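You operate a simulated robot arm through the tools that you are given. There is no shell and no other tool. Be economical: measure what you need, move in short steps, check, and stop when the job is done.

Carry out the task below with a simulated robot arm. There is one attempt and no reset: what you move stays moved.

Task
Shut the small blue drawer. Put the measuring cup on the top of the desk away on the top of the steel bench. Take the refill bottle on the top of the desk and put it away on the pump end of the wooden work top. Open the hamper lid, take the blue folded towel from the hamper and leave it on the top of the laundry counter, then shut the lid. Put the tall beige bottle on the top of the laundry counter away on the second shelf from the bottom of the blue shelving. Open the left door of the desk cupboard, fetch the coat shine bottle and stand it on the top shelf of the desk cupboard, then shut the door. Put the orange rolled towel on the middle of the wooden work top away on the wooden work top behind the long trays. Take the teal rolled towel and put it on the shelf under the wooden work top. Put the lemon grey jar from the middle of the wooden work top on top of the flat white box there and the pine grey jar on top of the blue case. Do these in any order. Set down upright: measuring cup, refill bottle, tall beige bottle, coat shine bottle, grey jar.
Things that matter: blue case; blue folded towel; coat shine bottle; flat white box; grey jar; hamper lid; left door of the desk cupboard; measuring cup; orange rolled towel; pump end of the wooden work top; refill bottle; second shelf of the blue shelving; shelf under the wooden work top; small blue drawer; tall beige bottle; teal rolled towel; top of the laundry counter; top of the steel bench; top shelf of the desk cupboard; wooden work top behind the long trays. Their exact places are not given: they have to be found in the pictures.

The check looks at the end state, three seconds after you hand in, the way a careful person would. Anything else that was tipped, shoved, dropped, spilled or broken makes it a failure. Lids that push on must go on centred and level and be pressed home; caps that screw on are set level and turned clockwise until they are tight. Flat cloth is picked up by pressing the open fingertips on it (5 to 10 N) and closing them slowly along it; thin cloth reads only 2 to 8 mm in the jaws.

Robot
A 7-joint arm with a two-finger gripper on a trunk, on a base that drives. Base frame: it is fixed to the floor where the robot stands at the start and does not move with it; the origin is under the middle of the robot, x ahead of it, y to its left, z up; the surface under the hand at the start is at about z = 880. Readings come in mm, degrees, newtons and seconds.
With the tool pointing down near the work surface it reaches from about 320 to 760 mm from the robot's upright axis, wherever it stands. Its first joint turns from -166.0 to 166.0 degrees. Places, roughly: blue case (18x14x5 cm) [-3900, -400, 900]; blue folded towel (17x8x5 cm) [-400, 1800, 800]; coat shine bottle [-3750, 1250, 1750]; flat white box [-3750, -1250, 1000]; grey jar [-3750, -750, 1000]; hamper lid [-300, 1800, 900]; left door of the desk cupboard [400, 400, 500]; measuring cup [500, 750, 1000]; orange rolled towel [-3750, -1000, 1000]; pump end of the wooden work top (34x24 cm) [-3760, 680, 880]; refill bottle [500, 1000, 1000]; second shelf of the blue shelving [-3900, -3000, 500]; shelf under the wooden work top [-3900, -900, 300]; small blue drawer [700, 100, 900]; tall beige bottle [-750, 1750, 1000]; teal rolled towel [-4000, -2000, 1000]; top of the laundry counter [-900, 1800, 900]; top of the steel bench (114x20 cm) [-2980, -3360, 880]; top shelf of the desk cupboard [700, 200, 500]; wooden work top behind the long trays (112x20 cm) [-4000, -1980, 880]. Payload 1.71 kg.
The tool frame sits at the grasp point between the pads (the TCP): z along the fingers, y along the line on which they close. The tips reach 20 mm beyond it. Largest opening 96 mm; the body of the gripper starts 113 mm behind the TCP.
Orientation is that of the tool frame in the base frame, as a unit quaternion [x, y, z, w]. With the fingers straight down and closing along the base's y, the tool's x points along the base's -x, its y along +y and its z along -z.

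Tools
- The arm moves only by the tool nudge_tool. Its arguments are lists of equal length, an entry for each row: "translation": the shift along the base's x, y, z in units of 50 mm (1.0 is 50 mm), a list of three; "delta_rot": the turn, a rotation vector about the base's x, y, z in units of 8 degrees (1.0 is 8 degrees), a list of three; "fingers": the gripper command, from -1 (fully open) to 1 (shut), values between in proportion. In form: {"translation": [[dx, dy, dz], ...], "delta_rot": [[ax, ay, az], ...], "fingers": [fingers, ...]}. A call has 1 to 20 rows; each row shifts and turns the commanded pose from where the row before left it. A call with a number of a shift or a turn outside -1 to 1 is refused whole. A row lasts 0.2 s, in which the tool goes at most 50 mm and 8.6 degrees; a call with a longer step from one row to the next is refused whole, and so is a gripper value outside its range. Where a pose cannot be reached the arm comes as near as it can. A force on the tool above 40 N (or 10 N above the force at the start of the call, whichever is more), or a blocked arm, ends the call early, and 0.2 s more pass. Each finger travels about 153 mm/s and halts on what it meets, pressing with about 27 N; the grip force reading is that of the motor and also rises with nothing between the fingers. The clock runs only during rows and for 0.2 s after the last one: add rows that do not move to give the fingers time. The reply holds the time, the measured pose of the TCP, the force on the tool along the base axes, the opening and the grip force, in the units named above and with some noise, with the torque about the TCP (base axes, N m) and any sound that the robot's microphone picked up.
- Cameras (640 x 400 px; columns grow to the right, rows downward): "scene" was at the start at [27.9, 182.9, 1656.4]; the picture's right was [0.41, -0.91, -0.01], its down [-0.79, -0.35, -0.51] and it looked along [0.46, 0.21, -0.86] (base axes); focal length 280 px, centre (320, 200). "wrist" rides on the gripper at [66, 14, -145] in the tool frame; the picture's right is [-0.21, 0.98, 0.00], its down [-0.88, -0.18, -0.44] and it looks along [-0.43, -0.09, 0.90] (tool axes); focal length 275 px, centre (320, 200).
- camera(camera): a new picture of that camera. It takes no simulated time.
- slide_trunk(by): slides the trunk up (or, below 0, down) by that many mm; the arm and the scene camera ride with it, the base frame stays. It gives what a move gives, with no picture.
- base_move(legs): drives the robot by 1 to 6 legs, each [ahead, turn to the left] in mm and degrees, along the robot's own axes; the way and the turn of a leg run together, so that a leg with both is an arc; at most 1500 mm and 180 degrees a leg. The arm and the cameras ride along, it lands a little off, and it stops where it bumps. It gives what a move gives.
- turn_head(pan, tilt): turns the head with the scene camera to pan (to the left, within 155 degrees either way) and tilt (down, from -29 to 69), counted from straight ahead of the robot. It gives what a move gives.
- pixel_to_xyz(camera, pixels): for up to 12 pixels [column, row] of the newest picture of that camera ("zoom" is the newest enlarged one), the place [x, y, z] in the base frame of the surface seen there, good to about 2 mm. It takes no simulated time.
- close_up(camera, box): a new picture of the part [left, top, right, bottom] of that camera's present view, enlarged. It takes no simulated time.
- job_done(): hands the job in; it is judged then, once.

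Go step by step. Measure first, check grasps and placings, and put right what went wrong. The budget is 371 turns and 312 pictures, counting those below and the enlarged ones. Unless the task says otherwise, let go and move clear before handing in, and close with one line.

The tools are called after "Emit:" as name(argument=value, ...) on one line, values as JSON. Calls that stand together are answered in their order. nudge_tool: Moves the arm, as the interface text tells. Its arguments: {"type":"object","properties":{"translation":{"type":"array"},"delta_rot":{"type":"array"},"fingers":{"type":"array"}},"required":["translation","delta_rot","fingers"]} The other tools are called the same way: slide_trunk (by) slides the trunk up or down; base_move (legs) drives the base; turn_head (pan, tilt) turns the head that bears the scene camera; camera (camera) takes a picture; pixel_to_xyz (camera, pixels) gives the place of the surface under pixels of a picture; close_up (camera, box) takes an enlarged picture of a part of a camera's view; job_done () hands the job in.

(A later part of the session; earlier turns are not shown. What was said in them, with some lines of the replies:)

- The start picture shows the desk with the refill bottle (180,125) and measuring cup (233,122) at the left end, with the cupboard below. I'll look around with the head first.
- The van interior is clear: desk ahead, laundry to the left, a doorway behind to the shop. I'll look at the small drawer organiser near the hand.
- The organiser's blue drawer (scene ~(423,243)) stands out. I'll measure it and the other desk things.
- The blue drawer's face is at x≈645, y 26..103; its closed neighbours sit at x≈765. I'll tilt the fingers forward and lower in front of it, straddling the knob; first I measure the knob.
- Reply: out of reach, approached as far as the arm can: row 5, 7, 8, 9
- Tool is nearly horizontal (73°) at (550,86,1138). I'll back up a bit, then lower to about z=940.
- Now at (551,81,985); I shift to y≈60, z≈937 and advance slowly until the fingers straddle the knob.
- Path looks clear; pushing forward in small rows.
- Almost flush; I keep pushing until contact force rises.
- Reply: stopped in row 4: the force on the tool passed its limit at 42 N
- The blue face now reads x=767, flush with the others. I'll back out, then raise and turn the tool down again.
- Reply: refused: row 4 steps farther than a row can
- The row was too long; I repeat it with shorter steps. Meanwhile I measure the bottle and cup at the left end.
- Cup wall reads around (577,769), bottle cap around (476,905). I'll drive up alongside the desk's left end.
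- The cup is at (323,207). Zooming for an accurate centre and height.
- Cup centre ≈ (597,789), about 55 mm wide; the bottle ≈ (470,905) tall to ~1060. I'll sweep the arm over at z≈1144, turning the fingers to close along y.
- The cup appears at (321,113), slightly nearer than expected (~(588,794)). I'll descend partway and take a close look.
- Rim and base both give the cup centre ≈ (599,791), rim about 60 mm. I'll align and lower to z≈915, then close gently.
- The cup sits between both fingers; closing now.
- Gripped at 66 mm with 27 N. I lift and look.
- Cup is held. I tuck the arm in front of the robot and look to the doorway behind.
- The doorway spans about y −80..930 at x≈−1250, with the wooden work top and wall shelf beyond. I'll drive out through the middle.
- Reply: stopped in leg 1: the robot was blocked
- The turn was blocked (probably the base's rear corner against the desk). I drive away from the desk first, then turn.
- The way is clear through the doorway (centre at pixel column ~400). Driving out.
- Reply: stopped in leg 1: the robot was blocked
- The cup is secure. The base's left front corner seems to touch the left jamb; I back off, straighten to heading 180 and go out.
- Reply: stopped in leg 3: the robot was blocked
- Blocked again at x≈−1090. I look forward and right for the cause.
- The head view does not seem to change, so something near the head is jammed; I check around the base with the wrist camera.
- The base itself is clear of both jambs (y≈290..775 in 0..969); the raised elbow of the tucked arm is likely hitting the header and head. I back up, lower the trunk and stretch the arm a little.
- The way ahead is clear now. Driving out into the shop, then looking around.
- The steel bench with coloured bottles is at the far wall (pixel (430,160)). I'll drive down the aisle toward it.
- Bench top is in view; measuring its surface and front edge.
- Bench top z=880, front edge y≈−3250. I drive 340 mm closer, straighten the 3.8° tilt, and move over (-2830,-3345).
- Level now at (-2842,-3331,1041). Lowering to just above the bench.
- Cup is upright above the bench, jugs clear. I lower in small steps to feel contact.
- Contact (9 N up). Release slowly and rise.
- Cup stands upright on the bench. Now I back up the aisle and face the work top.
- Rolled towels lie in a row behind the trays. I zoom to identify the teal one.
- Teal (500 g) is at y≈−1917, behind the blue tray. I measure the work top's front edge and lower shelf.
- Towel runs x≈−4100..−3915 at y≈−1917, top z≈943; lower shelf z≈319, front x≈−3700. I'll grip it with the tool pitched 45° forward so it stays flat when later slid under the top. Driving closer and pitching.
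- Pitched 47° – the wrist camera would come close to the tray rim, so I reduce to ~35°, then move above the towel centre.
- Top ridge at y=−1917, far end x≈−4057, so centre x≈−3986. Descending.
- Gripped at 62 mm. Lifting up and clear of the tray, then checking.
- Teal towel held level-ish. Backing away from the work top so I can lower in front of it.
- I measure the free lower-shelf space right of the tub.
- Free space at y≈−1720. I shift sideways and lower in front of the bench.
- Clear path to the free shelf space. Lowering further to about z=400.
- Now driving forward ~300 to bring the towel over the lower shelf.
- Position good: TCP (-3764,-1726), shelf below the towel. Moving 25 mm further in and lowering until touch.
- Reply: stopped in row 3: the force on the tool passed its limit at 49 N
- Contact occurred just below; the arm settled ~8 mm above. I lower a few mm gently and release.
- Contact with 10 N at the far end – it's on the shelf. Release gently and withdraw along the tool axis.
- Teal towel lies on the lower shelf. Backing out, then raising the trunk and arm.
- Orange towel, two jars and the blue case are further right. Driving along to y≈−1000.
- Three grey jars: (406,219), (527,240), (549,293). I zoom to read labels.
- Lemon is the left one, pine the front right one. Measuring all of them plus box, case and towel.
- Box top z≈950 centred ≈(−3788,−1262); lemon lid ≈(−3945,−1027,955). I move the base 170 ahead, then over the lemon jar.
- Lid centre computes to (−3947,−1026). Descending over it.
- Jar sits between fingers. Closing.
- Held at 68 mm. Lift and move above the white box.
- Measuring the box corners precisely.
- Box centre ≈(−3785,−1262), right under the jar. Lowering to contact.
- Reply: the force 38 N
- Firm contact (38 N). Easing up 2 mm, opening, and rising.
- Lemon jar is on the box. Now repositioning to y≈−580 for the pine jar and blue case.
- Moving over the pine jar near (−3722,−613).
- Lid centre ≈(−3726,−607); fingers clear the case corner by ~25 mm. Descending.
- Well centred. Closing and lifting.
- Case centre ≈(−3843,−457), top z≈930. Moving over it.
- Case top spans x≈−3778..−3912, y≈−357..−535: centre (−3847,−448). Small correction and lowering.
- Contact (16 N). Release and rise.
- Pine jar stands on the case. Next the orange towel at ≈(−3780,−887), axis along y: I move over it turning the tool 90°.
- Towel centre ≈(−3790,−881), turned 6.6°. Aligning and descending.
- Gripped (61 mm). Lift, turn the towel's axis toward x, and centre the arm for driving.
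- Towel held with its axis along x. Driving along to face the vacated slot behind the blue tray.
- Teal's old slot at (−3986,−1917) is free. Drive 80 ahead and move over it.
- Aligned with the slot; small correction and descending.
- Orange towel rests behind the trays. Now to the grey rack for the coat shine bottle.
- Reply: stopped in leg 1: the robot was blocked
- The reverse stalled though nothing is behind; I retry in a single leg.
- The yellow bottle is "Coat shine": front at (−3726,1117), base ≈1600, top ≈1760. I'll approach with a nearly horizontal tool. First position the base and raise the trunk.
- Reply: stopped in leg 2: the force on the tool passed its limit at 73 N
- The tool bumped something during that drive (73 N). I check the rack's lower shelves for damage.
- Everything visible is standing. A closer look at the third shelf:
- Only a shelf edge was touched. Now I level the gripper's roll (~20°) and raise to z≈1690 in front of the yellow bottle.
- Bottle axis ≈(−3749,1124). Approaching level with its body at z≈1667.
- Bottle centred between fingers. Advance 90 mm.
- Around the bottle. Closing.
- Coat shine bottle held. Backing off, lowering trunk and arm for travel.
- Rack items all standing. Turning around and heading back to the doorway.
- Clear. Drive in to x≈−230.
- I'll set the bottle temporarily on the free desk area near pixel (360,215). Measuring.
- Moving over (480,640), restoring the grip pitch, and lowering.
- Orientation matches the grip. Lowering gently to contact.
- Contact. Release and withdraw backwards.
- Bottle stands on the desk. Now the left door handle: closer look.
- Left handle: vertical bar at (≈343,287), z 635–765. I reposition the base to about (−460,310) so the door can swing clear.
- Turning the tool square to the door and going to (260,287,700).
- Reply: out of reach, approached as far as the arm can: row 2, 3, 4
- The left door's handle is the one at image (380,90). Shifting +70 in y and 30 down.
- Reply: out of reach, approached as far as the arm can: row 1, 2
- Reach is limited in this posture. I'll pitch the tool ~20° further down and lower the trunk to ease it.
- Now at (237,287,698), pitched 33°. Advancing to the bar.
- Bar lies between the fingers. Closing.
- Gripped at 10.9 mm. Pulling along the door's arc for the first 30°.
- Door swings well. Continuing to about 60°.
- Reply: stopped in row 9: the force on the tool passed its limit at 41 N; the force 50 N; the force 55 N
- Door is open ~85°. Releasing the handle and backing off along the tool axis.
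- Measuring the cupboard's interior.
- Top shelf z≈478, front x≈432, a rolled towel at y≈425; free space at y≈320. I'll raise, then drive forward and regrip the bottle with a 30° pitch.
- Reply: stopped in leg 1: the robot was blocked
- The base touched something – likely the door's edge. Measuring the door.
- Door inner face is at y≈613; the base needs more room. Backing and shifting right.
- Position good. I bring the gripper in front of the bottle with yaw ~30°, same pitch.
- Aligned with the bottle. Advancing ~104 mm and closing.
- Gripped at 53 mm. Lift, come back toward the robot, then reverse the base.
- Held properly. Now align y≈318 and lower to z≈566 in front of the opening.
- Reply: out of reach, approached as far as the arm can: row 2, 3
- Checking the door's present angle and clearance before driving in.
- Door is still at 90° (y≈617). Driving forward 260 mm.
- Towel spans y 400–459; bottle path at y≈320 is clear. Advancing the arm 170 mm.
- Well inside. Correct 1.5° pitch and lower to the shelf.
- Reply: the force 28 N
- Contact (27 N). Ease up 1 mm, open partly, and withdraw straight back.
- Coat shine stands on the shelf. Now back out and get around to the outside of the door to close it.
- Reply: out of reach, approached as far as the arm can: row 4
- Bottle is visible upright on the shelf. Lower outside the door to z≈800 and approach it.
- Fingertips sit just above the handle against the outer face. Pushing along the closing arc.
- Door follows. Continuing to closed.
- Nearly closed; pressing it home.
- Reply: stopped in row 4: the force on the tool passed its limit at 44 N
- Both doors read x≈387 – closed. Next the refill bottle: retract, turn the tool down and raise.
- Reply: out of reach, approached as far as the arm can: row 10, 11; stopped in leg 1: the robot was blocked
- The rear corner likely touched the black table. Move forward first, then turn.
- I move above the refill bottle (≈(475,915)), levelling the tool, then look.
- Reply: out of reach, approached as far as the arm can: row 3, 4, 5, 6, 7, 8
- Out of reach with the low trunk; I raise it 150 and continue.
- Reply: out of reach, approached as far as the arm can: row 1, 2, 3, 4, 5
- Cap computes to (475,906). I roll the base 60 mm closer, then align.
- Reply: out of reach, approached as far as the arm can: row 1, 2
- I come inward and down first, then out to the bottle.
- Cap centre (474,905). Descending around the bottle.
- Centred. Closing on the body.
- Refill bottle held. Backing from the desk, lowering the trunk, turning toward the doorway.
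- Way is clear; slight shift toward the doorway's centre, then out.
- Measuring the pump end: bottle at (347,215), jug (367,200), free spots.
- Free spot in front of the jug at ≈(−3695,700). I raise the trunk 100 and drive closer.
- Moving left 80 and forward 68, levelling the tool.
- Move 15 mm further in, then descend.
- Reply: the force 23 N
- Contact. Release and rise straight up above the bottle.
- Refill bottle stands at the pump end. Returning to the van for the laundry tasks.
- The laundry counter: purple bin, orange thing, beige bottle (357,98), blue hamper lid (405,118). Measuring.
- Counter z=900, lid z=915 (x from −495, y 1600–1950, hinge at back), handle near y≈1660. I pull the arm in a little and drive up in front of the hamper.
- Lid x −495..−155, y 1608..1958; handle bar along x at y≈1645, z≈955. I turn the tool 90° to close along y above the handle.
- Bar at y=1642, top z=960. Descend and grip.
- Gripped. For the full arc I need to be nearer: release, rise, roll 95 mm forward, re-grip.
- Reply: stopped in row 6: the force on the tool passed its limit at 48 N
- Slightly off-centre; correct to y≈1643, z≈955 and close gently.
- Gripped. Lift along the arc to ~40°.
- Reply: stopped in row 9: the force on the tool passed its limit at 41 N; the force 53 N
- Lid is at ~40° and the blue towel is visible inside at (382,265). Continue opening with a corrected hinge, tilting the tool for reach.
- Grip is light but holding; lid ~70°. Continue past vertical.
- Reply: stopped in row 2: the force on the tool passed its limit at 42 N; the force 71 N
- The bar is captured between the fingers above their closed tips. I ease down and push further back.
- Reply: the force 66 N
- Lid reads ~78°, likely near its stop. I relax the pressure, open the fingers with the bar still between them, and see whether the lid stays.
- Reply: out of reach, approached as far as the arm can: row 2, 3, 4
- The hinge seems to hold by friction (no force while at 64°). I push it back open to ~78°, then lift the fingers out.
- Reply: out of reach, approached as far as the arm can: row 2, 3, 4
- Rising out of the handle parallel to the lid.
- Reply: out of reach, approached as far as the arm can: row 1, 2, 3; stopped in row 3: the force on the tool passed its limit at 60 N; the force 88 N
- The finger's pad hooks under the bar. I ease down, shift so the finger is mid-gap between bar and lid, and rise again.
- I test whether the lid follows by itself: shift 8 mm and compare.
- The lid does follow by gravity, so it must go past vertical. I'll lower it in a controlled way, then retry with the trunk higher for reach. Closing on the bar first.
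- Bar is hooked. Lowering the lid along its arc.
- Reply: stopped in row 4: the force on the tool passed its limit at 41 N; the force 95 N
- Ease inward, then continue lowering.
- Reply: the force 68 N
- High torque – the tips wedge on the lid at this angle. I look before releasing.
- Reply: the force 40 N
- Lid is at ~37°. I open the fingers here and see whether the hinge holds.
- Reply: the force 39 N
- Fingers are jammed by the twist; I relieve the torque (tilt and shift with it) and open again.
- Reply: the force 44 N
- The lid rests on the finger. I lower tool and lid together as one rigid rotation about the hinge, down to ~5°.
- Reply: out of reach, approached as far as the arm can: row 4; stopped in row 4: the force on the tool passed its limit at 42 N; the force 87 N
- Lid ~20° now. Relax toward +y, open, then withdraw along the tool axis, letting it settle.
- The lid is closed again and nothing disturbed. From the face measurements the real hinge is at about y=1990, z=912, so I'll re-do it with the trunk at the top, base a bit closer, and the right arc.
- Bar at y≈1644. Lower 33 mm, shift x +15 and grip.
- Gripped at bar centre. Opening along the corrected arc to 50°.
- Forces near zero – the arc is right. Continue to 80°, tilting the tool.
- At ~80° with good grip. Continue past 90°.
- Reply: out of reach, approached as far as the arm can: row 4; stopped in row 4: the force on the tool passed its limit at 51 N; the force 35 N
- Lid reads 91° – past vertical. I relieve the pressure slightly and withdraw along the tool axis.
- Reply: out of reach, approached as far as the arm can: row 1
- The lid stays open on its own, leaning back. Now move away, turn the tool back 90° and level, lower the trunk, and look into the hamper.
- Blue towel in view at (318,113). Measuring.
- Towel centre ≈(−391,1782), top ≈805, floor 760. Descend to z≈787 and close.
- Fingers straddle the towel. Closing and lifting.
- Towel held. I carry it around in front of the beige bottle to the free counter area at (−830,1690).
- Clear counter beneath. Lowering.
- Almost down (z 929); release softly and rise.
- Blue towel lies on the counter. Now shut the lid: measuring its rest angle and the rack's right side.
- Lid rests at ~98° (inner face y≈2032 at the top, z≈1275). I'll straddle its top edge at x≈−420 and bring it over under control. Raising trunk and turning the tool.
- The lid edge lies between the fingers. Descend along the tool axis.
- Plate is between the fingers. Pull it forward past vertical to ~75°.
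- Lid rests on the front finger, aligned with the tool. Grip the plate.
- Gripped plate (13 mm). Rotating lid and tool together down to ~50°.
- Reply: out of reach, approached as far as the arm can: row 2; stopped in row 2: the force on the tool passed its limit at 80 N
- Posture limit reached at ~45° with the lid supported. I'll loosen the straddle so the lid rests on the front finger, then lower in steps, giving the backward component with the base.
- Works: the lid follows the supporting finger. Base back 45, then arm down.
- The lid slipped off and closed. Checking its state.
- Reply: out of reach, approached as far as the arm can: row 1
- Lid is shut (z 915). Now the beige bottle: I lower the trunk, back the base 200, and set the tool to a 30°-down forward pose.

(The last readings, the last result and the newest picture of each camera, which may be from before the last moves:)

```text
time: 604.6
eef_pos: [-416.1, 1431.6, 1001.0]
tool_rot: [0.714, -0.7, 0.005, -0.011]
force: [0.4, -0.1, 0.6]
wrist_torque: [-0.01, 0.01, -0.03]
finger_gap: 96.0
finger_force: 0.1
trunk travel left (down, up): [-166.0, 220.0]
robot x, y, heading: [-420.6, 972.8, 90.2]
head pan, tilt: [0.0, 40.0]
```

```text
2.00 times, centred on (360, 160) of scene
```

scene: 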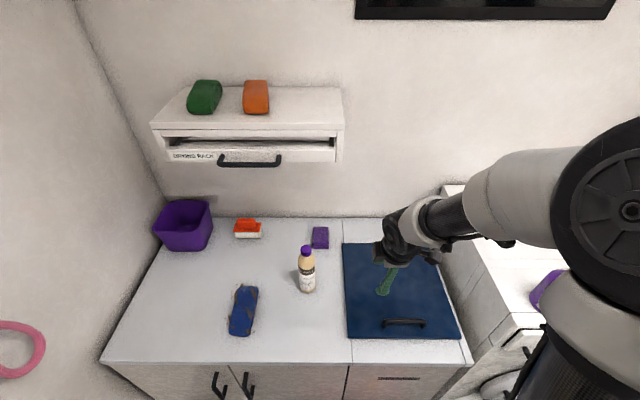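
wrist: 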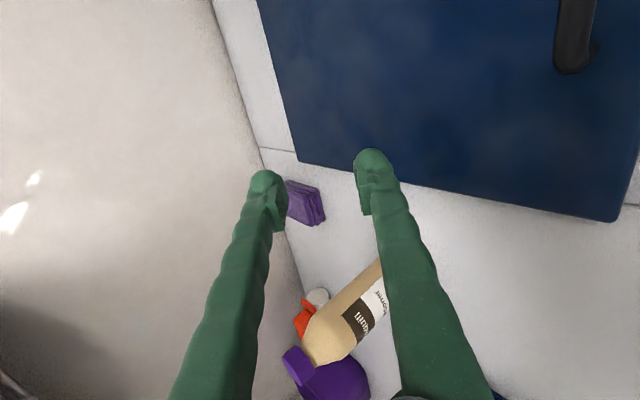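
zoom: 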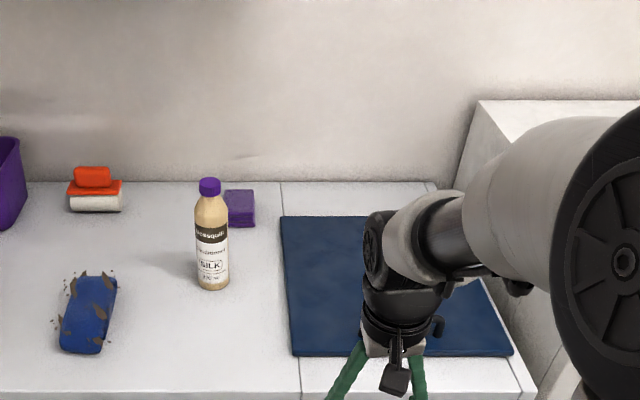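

Emit:
pixel_to_xyz(camera="zoom", pixels=[[212, 260], [212, 283], [210, 190], [212, 220], [199, 260], [227, 260], [240, 210], [85, 320]])

Emit:
nudge_tool(translation=[[-0.5, 0.2, 0.3], [-0.5, 0.2, 0.3], [-0.5, 0.2, 0.3], [-0.5, 0.2, 0.3], [-0.5, 0.2, 0], [-0.5, 0.2, 0], [-0.5, 0.2, 0], [-0.5, 0.1, 0], [0, 0, 0]], delta_rot=[[1, 0, 0], [1, 0, 0], [1, 0, 0], [1, 0, 0], [1, 0, 0], [1, 0, 0], [1, 0, 0], [0.5, 0, 0], [0, 0, 0]], fingers=[-1, -1, -1, -1, -1, -1, -1, -1, -1])

Emit:
camera(camera="wrist")

```text
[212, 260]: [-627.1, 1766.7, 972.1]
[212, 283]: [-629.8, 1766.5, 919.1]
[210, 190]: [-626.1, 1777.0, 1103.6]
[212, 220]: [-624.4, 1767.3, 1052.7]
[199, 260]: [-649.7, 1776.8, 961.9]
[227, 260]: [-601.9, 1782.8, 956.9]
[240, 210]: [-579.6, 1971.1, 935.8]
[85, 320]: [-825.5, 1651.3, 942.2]
```

```text
time: 606.6
eef_pos: [-614.6, 1507.6, 1061.8]
tool_rot: [0.611, -0.61, -0.345, -0.368]
force: [0.1, 0.1, 0.1]
wrist_torque: [0.03, -0.01, -0.02]
finger_gap: 95.8
finger_force: 0.0
trunk travel left (down, up): [-166.0, 220.0]
robot x, y, heading: [-420.9, 969.5, 90.3]
head pan, tilt: [0.0, 40.0]
```

```text
114 pictures are left
```

wrist: 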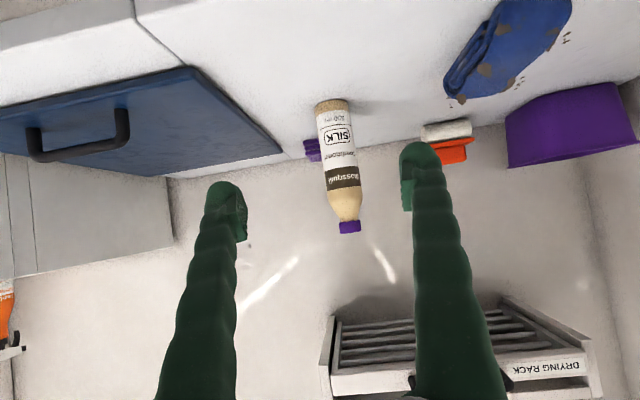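

Bottle axis ≈(−626,1791), height to ~1115. Lower to z≈985 and approach.

Emit:
nudge_tool(translation=[[-0.2, 0, -0.7], [0, 0.3, -0.8], [0, 0.9, 0], [0, 0.9, 0], [0, 0.9, 0], [0, 0.9, 0], [0, 0, 0]], delta_rot=[[0, 0, 0], [0, 0, 0], [0, 0, 0], [0, 0, 0], [0, 0, 0], [0, 0, 0], [0, 0, 0]], fingers=[-1, -1, -1, -1, -1, -1, -1])

Emit:
camera(camera="wrist")

```text
time: 608.2
eef_pos: [-625.9, 1703.1, 988.5]
tool_rot: [0.612, -0.609, -0.346, -0.368]
force: [-0.7, 0.7, 0.9]
wrist_torque: [0.02, -0.01, 0.03]
finger_gap: 96.0
finger_force: 0.0
trunk travel left (down, up): [-166.0, 220.0]
robot x, y, heading: [-418.8, 973.5, 90.0]
head pan, tilt: [0.0, 40.0]
```

```text
113 pictures are left
```

wrist: 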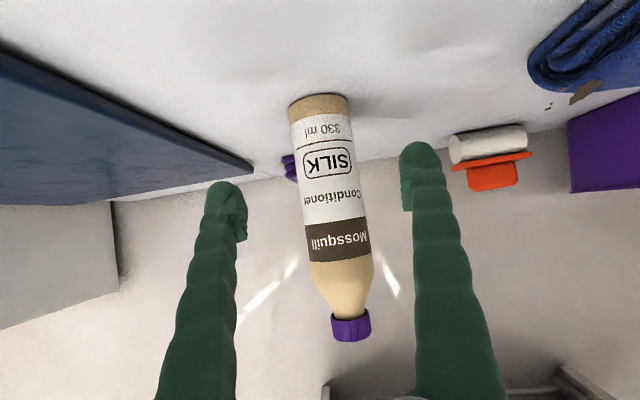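

Centred. Advance 88 mm and close.

Emit:
nudge_tool(translation=[[0, 0.7, 0], [0, 0.7, 0], [0, 0.36, 0], [0, 0, 0]], delta_rot=[[0, 0, 0], [0, 0, 0], [0, 0, 0], [0, 0, 0]], fingers=[-1, -1, -1, -1])

Emit:
camera(camera="wrist")

```text
time: 609.2
eef_pos: [-625.4, 1788.8, 987.8]
tool_rot: [0.613, -0.608, -0.346, -0.367]
force: [0.5, 0.9, 0.3]
wrist_torque: [0.0, 0.02, 0.01]
finger_gap: 96.1
finger_force: 0.1
trunk travel left (down, up): [-166.0, 220.0]
robot x, y, heading: [-422.6, 974.4, 90.2]
head pan, tilt: [0.0, 40.0]
```

```text
112 pictures are left
```

wrist: 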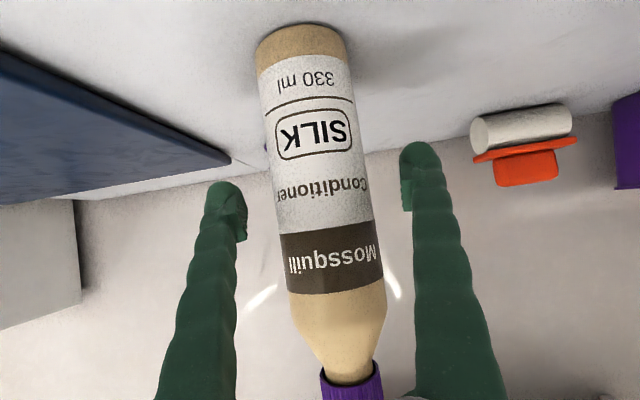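

Emit:
nudge_tool(translation=[[0, 0, 0], [0, 0, 0], [0, 0, 0], [0, 0, 0], [0, 0, 0], [0, 0, 0], [0, 0, 0]], delta_rot=[[0, 0, 0], [0, 0, 0], [0, 0, 0], [0, 0, 0], [0, 0, 0], [0, 0, 0], [0, 0, 0]], fingers=[-0.6, -0.4, -0.2, 0, 0.2, 0.5, 0.5])

Emit:
nudge_tool(translation=[[0, 0, 0.3], [0, 0, 0.8], [0, -0.3, 0.6], [0, -0.8, 0], [0, -0.9, 0], [0.2, -0.9, 0], [0.4, -0.8, 0], [0.4, -0.8, 0], [0.4, -0.7, 0], [0, 0, 0]], delta_rot=[[0, 0, 0], [0, 0, 0], [0, 0, 0], [0, 0, 0], [0, 0, 0], [0, 0, 0], [0, 0, 0], [0, 0, 0], [0, 0, 0], [0, 0, 0]], fingers=[0.5, 0.5, 0.5, 0.5, 0.5, 0.5, 0.5, 0.5, 0.5, 0.5])

Emit:
camera(camera="scene")

```text
time: 610.8
eef_pos: [-625.7, 1787.8, 986.9]
tool_rot: [0.612, -0.609, -0.346, -0.367]
force: [-1.9, 0.0, 0.0]
wrist_torque: [0.03, 0.21, 0.02]
finger_gap: 55.0
finger_force: 27.3
trunk travel left (down, up): [-166.0, 220.0]
robot x, y, heading: [-421.1, 970.3, 90.3]
head pan, tilt: [0.0, 40.0]
```

```text
time: 613.0
eef_pos: [-554.5, 1526.7, 1070.8]
tool_rot: [0.612, -0.609, -0.345, -0.367]
force: [-0.8, 0.5, -2.7]
wrist_torque: [-0.03, -0.02, -0.01]
finger_gap: 54.8
finger_force: 27.3
trunk travel left (down, up): [-166.0, 220.0]
robot x, y, heading: [-423.9, 969.9, 90.1]
head pan, tilt: [0.0, 40.0]
```

```text
111 pictures are left
```

scene: 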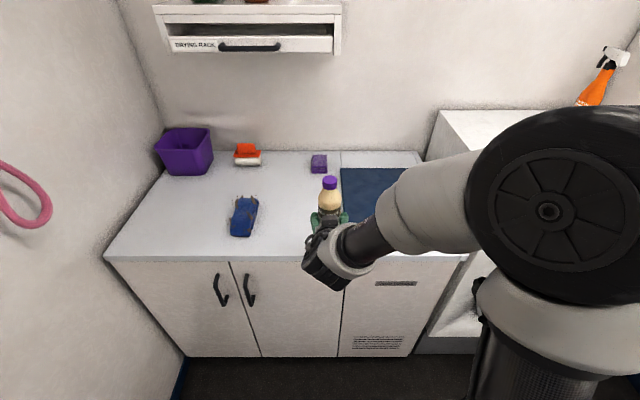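

Bottle held upright. Backing up, turning to the doorway and driving out.

Emit:
base_move(legs=[[-450, 0], [0, 90]])

Emit:
slide_trunk(by=-60)

Emit:
turn_head(pan=0, tilt=20)

Emit:
camera(camera="scene")

```text
time: 620.4
eef_pos: [-979.2, 403.0, 1071.6]
tool_rot: [0.864, -0.001, -0.503, -0.017]
force: [-0.5, -0.2, -3.4]
wrist_torque: [-0.01, -0.03, 0.0]
finger_gap: 54.5
finger_force: 27.2
trunk travel left (down, up): [-166.0, 220.0]
robot x, y, heading: [-422.7, 534.9, 179.8]
head pan, tilt: [0.0, 40.0]
```

```text
time: 621.4
eef_pos: [-962.1, 402.0, 1018.0]
tool_rot: [0.86, -0.001, -0.51, -0.017]
force: [0.3, 0.1, -3.1]
wrist_torque: [-0.02, -0.02, 0.01]
finger_gap: 54.2
finger_force: 27.4
trunk travel left (down, up): [-106.0, 280.0]
robot x, y, heading: [-421.9, 531.5, 179.4]
head pan, tilt: [0.0, 40.0]
```

```text
time: 622.2
eef_pos: [-962.3, 402.1, 1019.5]
tool_rot: [0.86, -0.002, -0.511, -0.019]
force: [0.9, 0.1, -3.1]
wrist_torque: [0.01, -0.01, 0.0]
finger_gap: 54.6
finger_force: 26.8
trunk travel left (down, up): [-106.0, 280.0]
robot x, y, heading: [-423.3, 536.2, 179.5]
head pan, tilt: [0.0, 20.0]
```

```text
110 pictures are left
```

scene: 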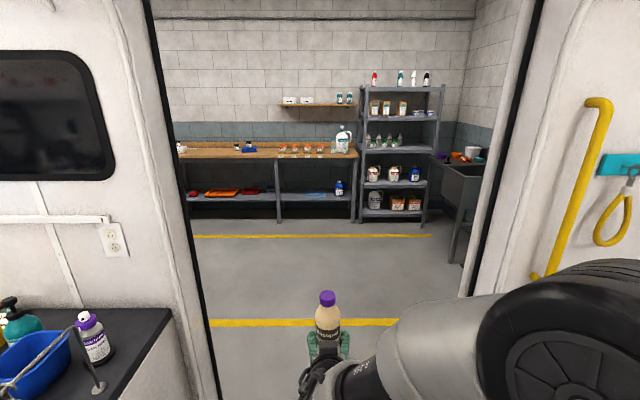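

Clear; driving out and down the aisle toward the blue shelving.

Emit:
base_move(legs=[[1500, 0], [850, 0], [0, 90], [1500, 0], [1300, 0]])

Emit:
turn_head(pan=-60, tilt=30)

Emit:
camera(camera="scene")

```text
time: 653.2
eef_pos: [-2743.3, -2768.7, 1017.8]
tool_rot: [0.617, 0.598, -0.379, 0.343]
force: [0.3, -0.3, -2.6]
wrist_torque: [0.04, 0.01, -0.02]
finger_gap: 54.4
finger_force: 27.4
trunk travel left (down, up): [-106.0, 280.0]
robot x, y, heading: [-2859.9, -2226.7, -92.2]
head pan, tilt: [0.0, 20.0]
```

```text
time: 654.5
eef_pos: [-2743.3, -2753.3, 1027.8]
tool_rot: [0.615, 0.595, -0.383, 0.347]
force: [0.3, -0.3, -2.7]
wrist_torque: [0.03, 0.0, 0.02]
finger_gap: 54.4
finger_force: 26.5
trunk travel left (down, up): [-106.0, 280.0]
robot x, y, heading: [-2856.7, -2225.3, -92.0]
head pan, tilt: [-60.0, 30.0]
```

```text
109 pictures are left
```

scene: 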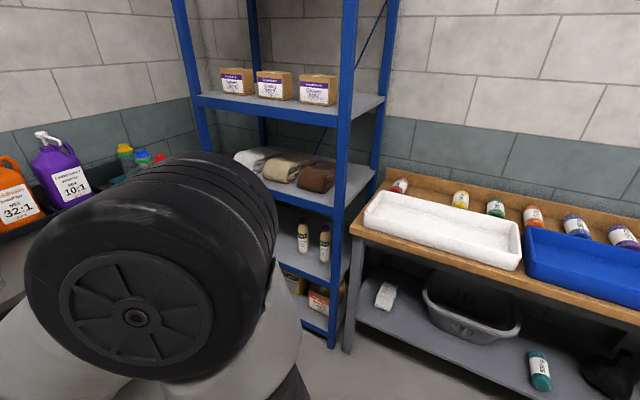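

Shelf two holds two similar bottles at (303,240),(325,245). Measuring it.

Emit:
pixel_to_xyz(camera="scene", pixels=[[303, 247], [324, 253], [287, 250], [315, 268], [292, 262], [340, 200], [185, 40], [300, 205], [335, 290], [345, 270], [280, 190]])

Emit:
close_up(camera="scene", box=[250, 150, 390, 350])

```text
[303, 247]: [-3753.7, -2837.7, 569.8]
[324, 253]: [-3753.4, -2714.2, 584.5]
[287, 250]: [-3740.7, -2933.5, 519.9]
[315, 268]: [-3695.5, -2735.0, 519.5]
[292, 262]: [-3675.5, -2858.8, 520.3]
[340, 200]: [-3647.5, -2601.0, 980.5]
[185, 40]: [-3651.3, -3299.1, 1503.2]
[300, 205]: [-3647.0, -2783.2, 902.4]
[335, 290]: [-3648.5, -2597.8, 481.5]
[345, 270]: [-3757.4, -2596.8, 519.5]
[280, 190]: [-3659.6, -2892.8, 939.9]
```

```text
2.00 times, centred on (320, 250) of scene
```

zoom: 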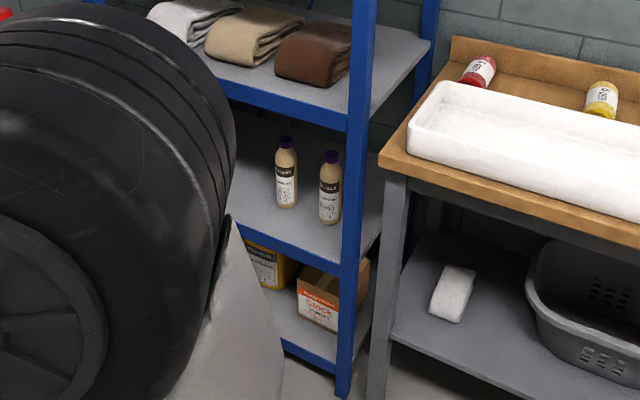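

Shelf 2: z=520, front x=−3650; free spot at y≈−2950 beside the bottles at −2838/−2714. I drive to y≈−2710 and turn to face the shelving.

Emit:
base_move(legs=[[485, 0], [0, -88]])

Emit:
turn_head(pan=10, tilt=35)

Emit:
camera(camera="scene")

```text
time: 662.0
eef_pos: [-3398.7, -2862.5, 1026.7]
tool_rot: [0.856, 0.008, -0.516, -0.013]
force: [0.3, -0.6, -4.2]
wrist_torque: [0.02, 0.0, 0.0]
finger_gap: 54.4
finger_force: 27.0
trunk travel left (down, up): [-106.0, 280.0]
robot x, y, heading: [-2878.2, -2722.6, -179.3]
head pan, tilt: [-60.0, 30.0]
```

```text
time: 663.5
eef_pos: [-3382.7, -2862.3, 1033.2]
tool_rot: [0.851, 0.007, -0.524, -0.013]
force: [-0.5, -0.7, -3.6]
wrist_torque: [0.01, -0.01, 0.03]
finger_gap: 53.9
finger_force: 27.0
trunk travel left (down, up): [-106.0, 280.0]
robot x, y, heading: [-2875.1, -2725.0, -179.3]
head pan, tilt: [10.0, 35.0]
```

```text
107 pictures are left
```

scene: 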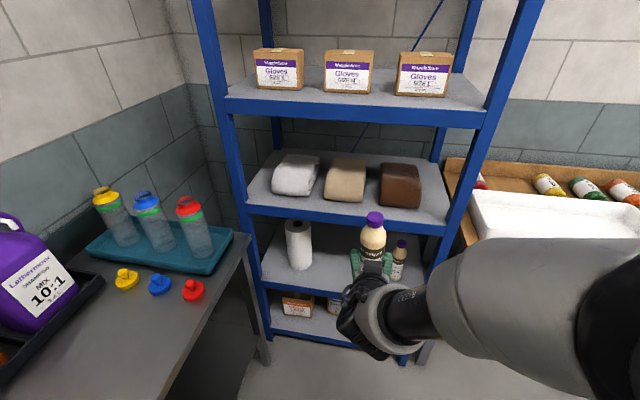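

Emit:
pixel_to_xyz(camera="scene", pixels=[[298, 250], [311, 250], [287, 250], [300, 268], [330, 280], [335, 262], [280, 270], [345, 225], [300, 275], [398, 262]])

```text
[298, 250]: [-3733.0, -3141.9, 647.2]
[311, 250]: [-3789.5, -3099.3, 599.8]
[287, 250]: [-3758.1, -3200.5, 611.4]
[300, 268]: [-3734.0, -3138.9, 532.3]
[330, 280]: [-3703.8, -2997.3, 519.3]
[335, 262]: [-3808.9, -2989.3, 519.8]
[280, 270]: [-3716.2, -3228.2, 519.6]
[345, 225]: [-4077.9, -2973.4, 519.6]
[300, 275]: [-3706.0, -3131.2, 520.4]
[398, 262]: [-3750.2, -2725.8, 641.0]
```

Roll ends at y≈−3085, bottle begins at −2863; aim y≈−2968. Lowering trunk and arm in front of the shelf.

Emit:
slide_trunk(by=-106)

Emit:
nudge_tool(translation=[[0, -0.4, -0.7], [0, -0.4, -0.7], [0, -0.4, -0.7], [0, -0.4, -0.7], [0, -0.4, -0.7], [0, -0.1, -0.9], [0, 0, -0.9], [0, 0, -0.6], [0, 0, 0]], delta_rot=[[0, -0.34, 0], [0, 0, 0], [0, 0, 0], [0, 0, 0], [0, 0, 0], [0, 0, 0], [0, 0, 0], [0, 0, 0], [0, 0, 0]], fingers=[0.5, 0.5, 0.5, 0.5, 0.5, 0.5, 0.5, 0.5, 0.5])

Emit:
camera(camera="wrist")

Emit:
camera(camera="scene")

```text
time: 664.8
eef_pos: [-3380.9, -2861.9, 928.8]
tool_rot: [0.852, 0.006, -0.524, -0.013]
force: [-0.2, -0.2, -3.1]
wrist_torque: [0.0, -0.02, 0.02]
finger_gap: 53.7
finger_force: 26.8
trunk travel left (down, up): [0.0, 386.0]
robot x, y, heading: [-2874.1, -2720.3, -179.4]
head pan, tilt: [10.0, 35.0]
```

```text
time: 666.8
eef_pos: [-3383.5, -2965.4, 632.5]
tool_rot: [0.863, 0.008, -0.505, -0.012]
force: [0.1, 0.5, -3.2]
wrist_torque: [-0.01, -0.07, 0.01]
finger_gap: 54.3
finger_force: 26.8
trunk travel left (down, up): [0.0, 386.0]
robot x, y, heading: [-2878.1, -2725.1, -179.2]
head pan, tilt: [10.0, 35.0]
```

```text
106 pictures are left
```

wrist: 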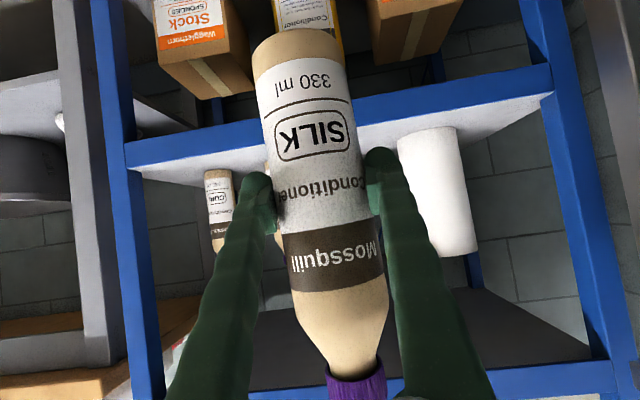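

```text
105 pictures are left
```

scene: 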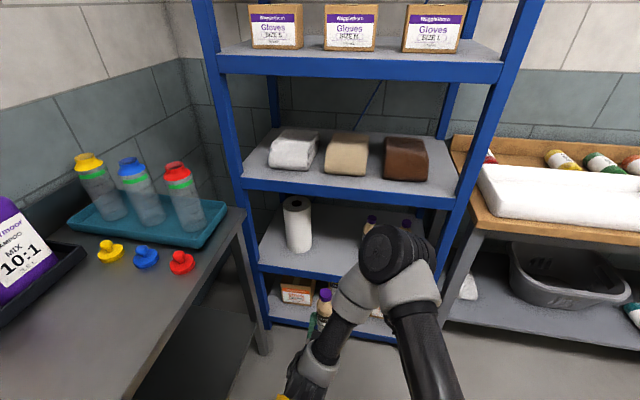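

Height good (bottle bottom ≈545). Drive 200 forward, then check.

Emit:
base_move(legs=[[200, 0]])

Emit:
camera(camera="wrist")

Emit:
camera(camera="scene")

```text
time: 668.5
eef_pos: [-3586.3, -2969.2, 632.0]
tool_rot: [0.864, 0.008, -0.503, -0.012]
force: [-0.3, -0.4, -3.6]
wrist_torque: [-0.02, -0.05, 0.0]
finger_gap: 54.2
finger_force: 27.0
trunk travel left (down, up): [0.0, 386.0]
robot x, y, heading: [-3077.3, -2731.0, -179.1]
head pan, tilt: [10.0, 35.0]
```

```text
104 pictures are left
```

wrist: 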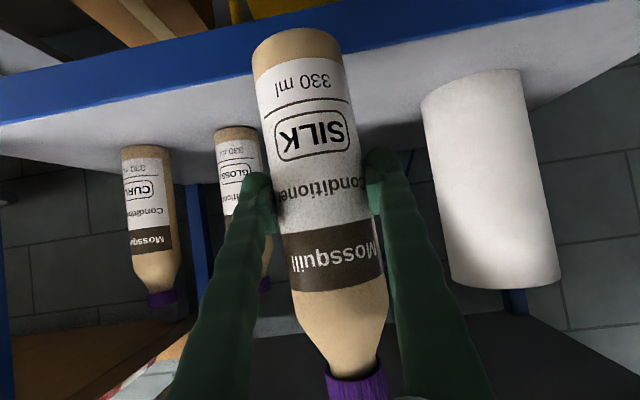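

```text
103 pictures are left
```

scene: 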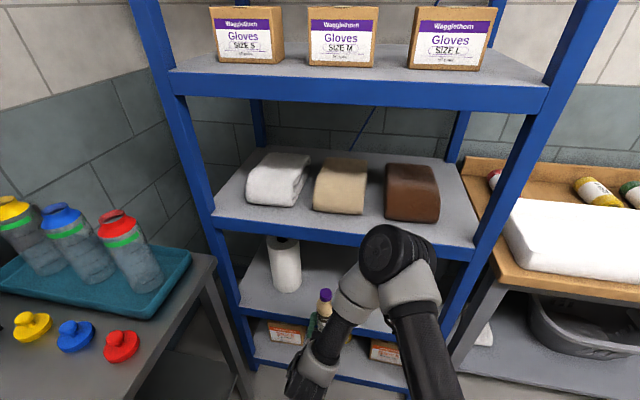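

Emit:
pixel_to_xyz(camera="scene", pixels=[[385, 250], [395, 228], [430, 250], [420, 280], [330, 350], [300, 385]])

```text
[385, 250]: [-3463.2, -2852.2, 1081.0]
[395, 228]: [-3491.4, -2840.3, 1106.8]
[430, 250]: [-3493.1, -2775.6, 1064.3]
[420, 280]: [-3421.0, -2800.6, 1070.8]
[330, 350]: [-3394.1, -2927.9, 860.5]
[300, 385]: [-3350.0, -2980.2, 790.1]
```

Elbow is at x≈−3490, z≈1090 – fine. Extending the arm 130 mm slowly.

Emit:
nudge_tool(translation=[[-0.5, 0, 0], [-0.5, 0, 0], [-0.5, 0, 0], [-0.5, 0, 0], [-0.5, 0, 0], [-0.1, 0, 0], [0, 0, 0]], delta_rot=[[0, 0, 0], [0, 0, 0], [0, 0, 0], [0, 0, 0], [0, 0, 0], [0, 0, 0], [0, 0, 0]], fingers=[0.5, 0.5, 0.5, 0.5, 0.5, 0.5, 0.5])

Emit:
camera(camera="wrist")

Emit:
camera(camera="scene")

```text
time: 670.1
eef_pos: [-3707.8, -2969.9, 639.8]
tool_rot: [0.86, 0.008, -0.51, -0.012]
force: [-0.7, 0.4, -4.0]
wrist_torque: [0.02, -0.02, 0.0]
finger_gap: 54.1
finger_force: 26.9
trunk travel left (down, up): [0.0, 386.0]
robot x, y, heading: [-3082.1, -2726.7, -179.0]
head pan, tilt: [10.0, 35.0]
```

```text
102 pictures are left
```

wrist: 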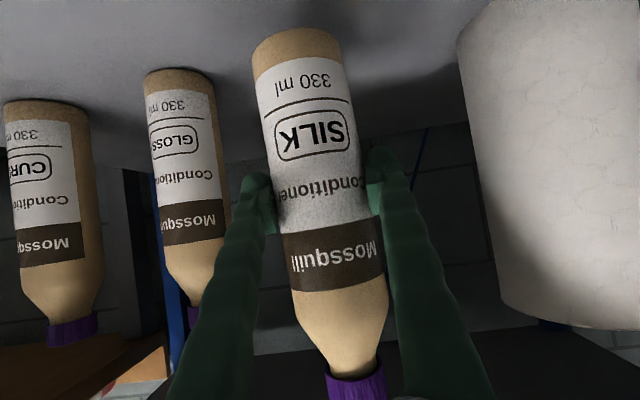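

```text
101 pictures are left
```

scene: 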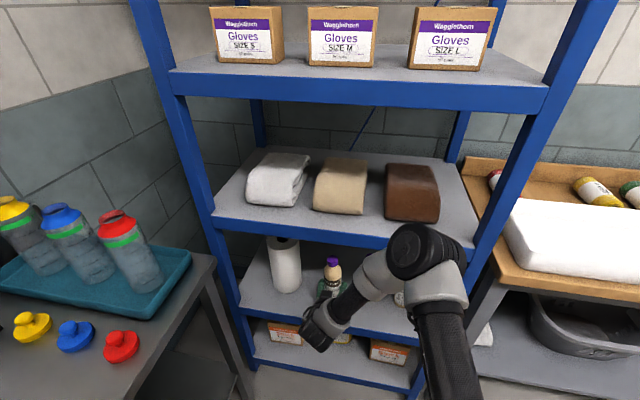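

Well placed beside the others. Lowering to the shelf.

Emit:
nudge_tool(translation=[[-0.15, 0, -0.3], [0, 0, -0.25], [0, 0, -0.06], [0, 0, 0]], delta_rot=[[0, -0.09, 0], [0, 0, 0], [0, 0, 0], [0, 0, 0]], fingers=[0.5, 0.5, 0.5, 0.5])

Emit:
nudge_tool(translation=[[0, 0, -0.06], [0, 0, -0.05], [0, 0, 0]], delta_rot=[[0, 0, 0], [0, 0, 0], [0, 0, 0]], fingers=[0.5, 0.5, 0.5])

```text
time: 671.1
eef_pos: [-3714.1, -2970.0, 608.5]
tool_rot: [0.863, 0.008, -0.505, -0.012]
force: [0.9, -0.7, -3.4]
wrist_torque: [0.0, -0.06, 0.0]
finger_gap: 54.1
finger_force: 27.2
trunk travel left (down, up): [0.0, 386.0]
robot x, y, heading: [-3084.6, -2727.2, -179.1]
head pan, tilt: [10.0, 35.0]
```

```text
time: 671.9
eef_pos: [-3714.7, -2968.0, 606.7]
tool_rot: [0.861, 0.006, -0.509, -0.012]
force: [0.4, 5.0, 23.6]
wrist_torque: [-0.12, 0.36, -0.02]
finger_gap: 54.7
finger_force: 27.0
trunk travel left (down, up): [0.0, 386.0]
robot x, y, heading: [-3075.8, -2724.2, -179.0]
head pan, tilt: [10.0, 35.0]
```

Contact. Ease, open and withdraw straight back.

Emit:
nudge_tool(translation=[[0, 0, 0.03], [0, 0, 0], [0, 0, 0], [0, 0, 0], [0, 0, 0], [0.4, 0, 0], [0.6, 0, 0], [0.6, 0, 0], [0.6, 0, 0], [0.4, 0, 0], [0, 0, 0]], delta_rot=[[0, 0, 0], [0, 0, 0], [0, 0, 0], [0, 0, 0], [0, 0, 0], [0, 0, 0], [0, 0, 0], [0, 0, 0], [0, 0, 0], [0, 0, 0], [0, 0, 0]], fingers=[0.5, -0.2, -0.4, -0.6, -0.8, -0.8, -0.8, -0.8, -0.8, -0.8, -0.8])

Emit:
base_move(legs=[[-300, 0]])

Emit:
camera(camera="wrist")

Emit:
camera(camera="scene")

```text
time: 674.3
eef_pos: [-3586.0, -2969.0, 605.8]
tool_rot: [0.863, 0.008, -0.505, -0.012]
force: [-1.5, -0.2, -0.3]
wrist_torque: [-0.03, 0.03, 0.0]
finger_gap: 86.7
finger_force: 0.0
trunk travel left (down, up): [0.0, 386.0]
robot x, y, heading: [-3079.9, -2724.0, -179.0]
head pan, tilt: [10.0, 35.0]
```

```text
time: 676.4
eef_pos: [-3288.1, -2965.4, 605.4]
tool_rot: [0.863, 0.009, -0.504, -0.011]
force: [0.3, -0.3, -0.6]
wrist_torque: [0.01, 0.0, 0.03]
finger_gap: 86.4
finger_force: 0.0
trunk travel left (down, up): [0.0, 386.0]
robot x, y, heading: [-2778.6, -2719.0, -179.0]
head pan, tilt: [10.0, 35.0]
```

```text
100 pictures are left
```

wrist: 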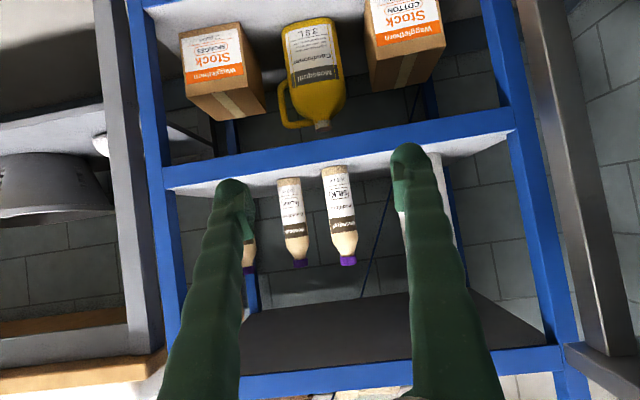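

```text
99 pictures are left
```

scene: 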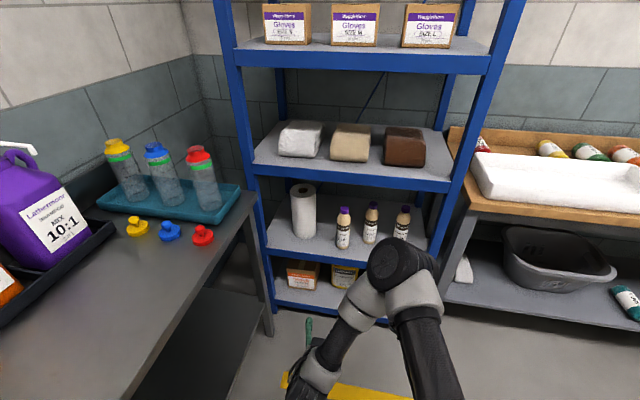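

The beige bottle stands with its neighbours. A final look at the bench cup before handing in.

Emit:
turn_head(pan=85, tilt=35)

Emit:
camera(camera="scene")

Emit:
turn_head(pan=-50, tilt=25)

Emit:
camera(camera="scene")

```text
time: 677.9
eef_pos: [-3280.0, -2964.9, 612.8]
tool_rot: [0.859, 0.009, -0.512, -0.012]
force: [0.4, 0.7, -0.5]
wrist_torque: [0.01, 0.0, 0.01]
finger_gap: 86.4
finger_force: 0.1
trunk travel left (down, up): [0.0, 386.0]
robot x, y, heading: [-2781.1, -2723.9, -179.2]
head pan, tilt: [85.0, 35.0]
```

```text
98 pictures are left
```

scene: 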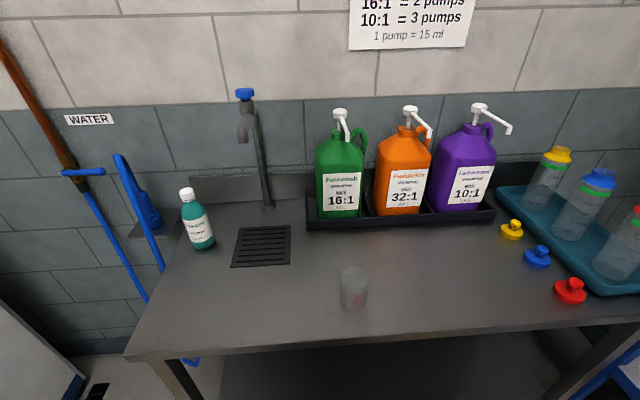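

```text
time: 680.1
eef_pos: [-3279.1, -2964.9, 614.3]
tool_rot: [0.859, 0.01, -0.512, -0.01]
force: [-0.4, 0.2, 0.3]
wrist_torque: [0.0, 0.0, -0.02]
finger_gap: 85.9
finger_force: 0.0
trunk travel left (down, up): [0.0, 386.0]
robot x, y, heading: [-2785.0, -2719.6, -179.1]
head pan, tilt: [-50.0, 25.0]
```

```text
97 pictures are left
```

scene: 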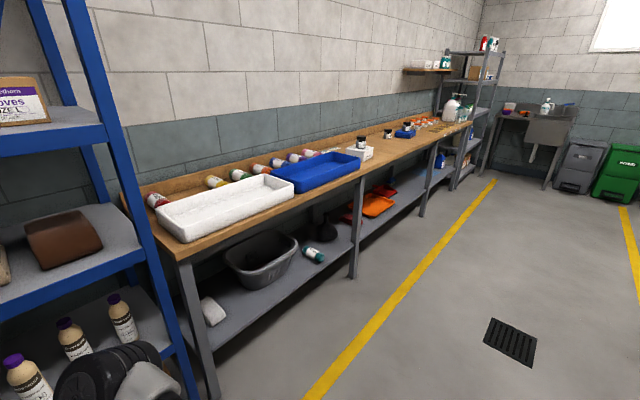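

The cup stands upright on the bench at (353,290), and the towels, jars and bottles on the work top are all where I put them. Handing in.

Emit:
job_done()

```text
The job is handed in.
```

I finished all the listed jobs and handed in. Every item was set down where you asked, and the drawer, cupboard door and hamper lid are shut. The lid slipped off the gripper and dropped shut over its last part, and the gripper once bumped the grey rack; nothing looked disturbed either time.
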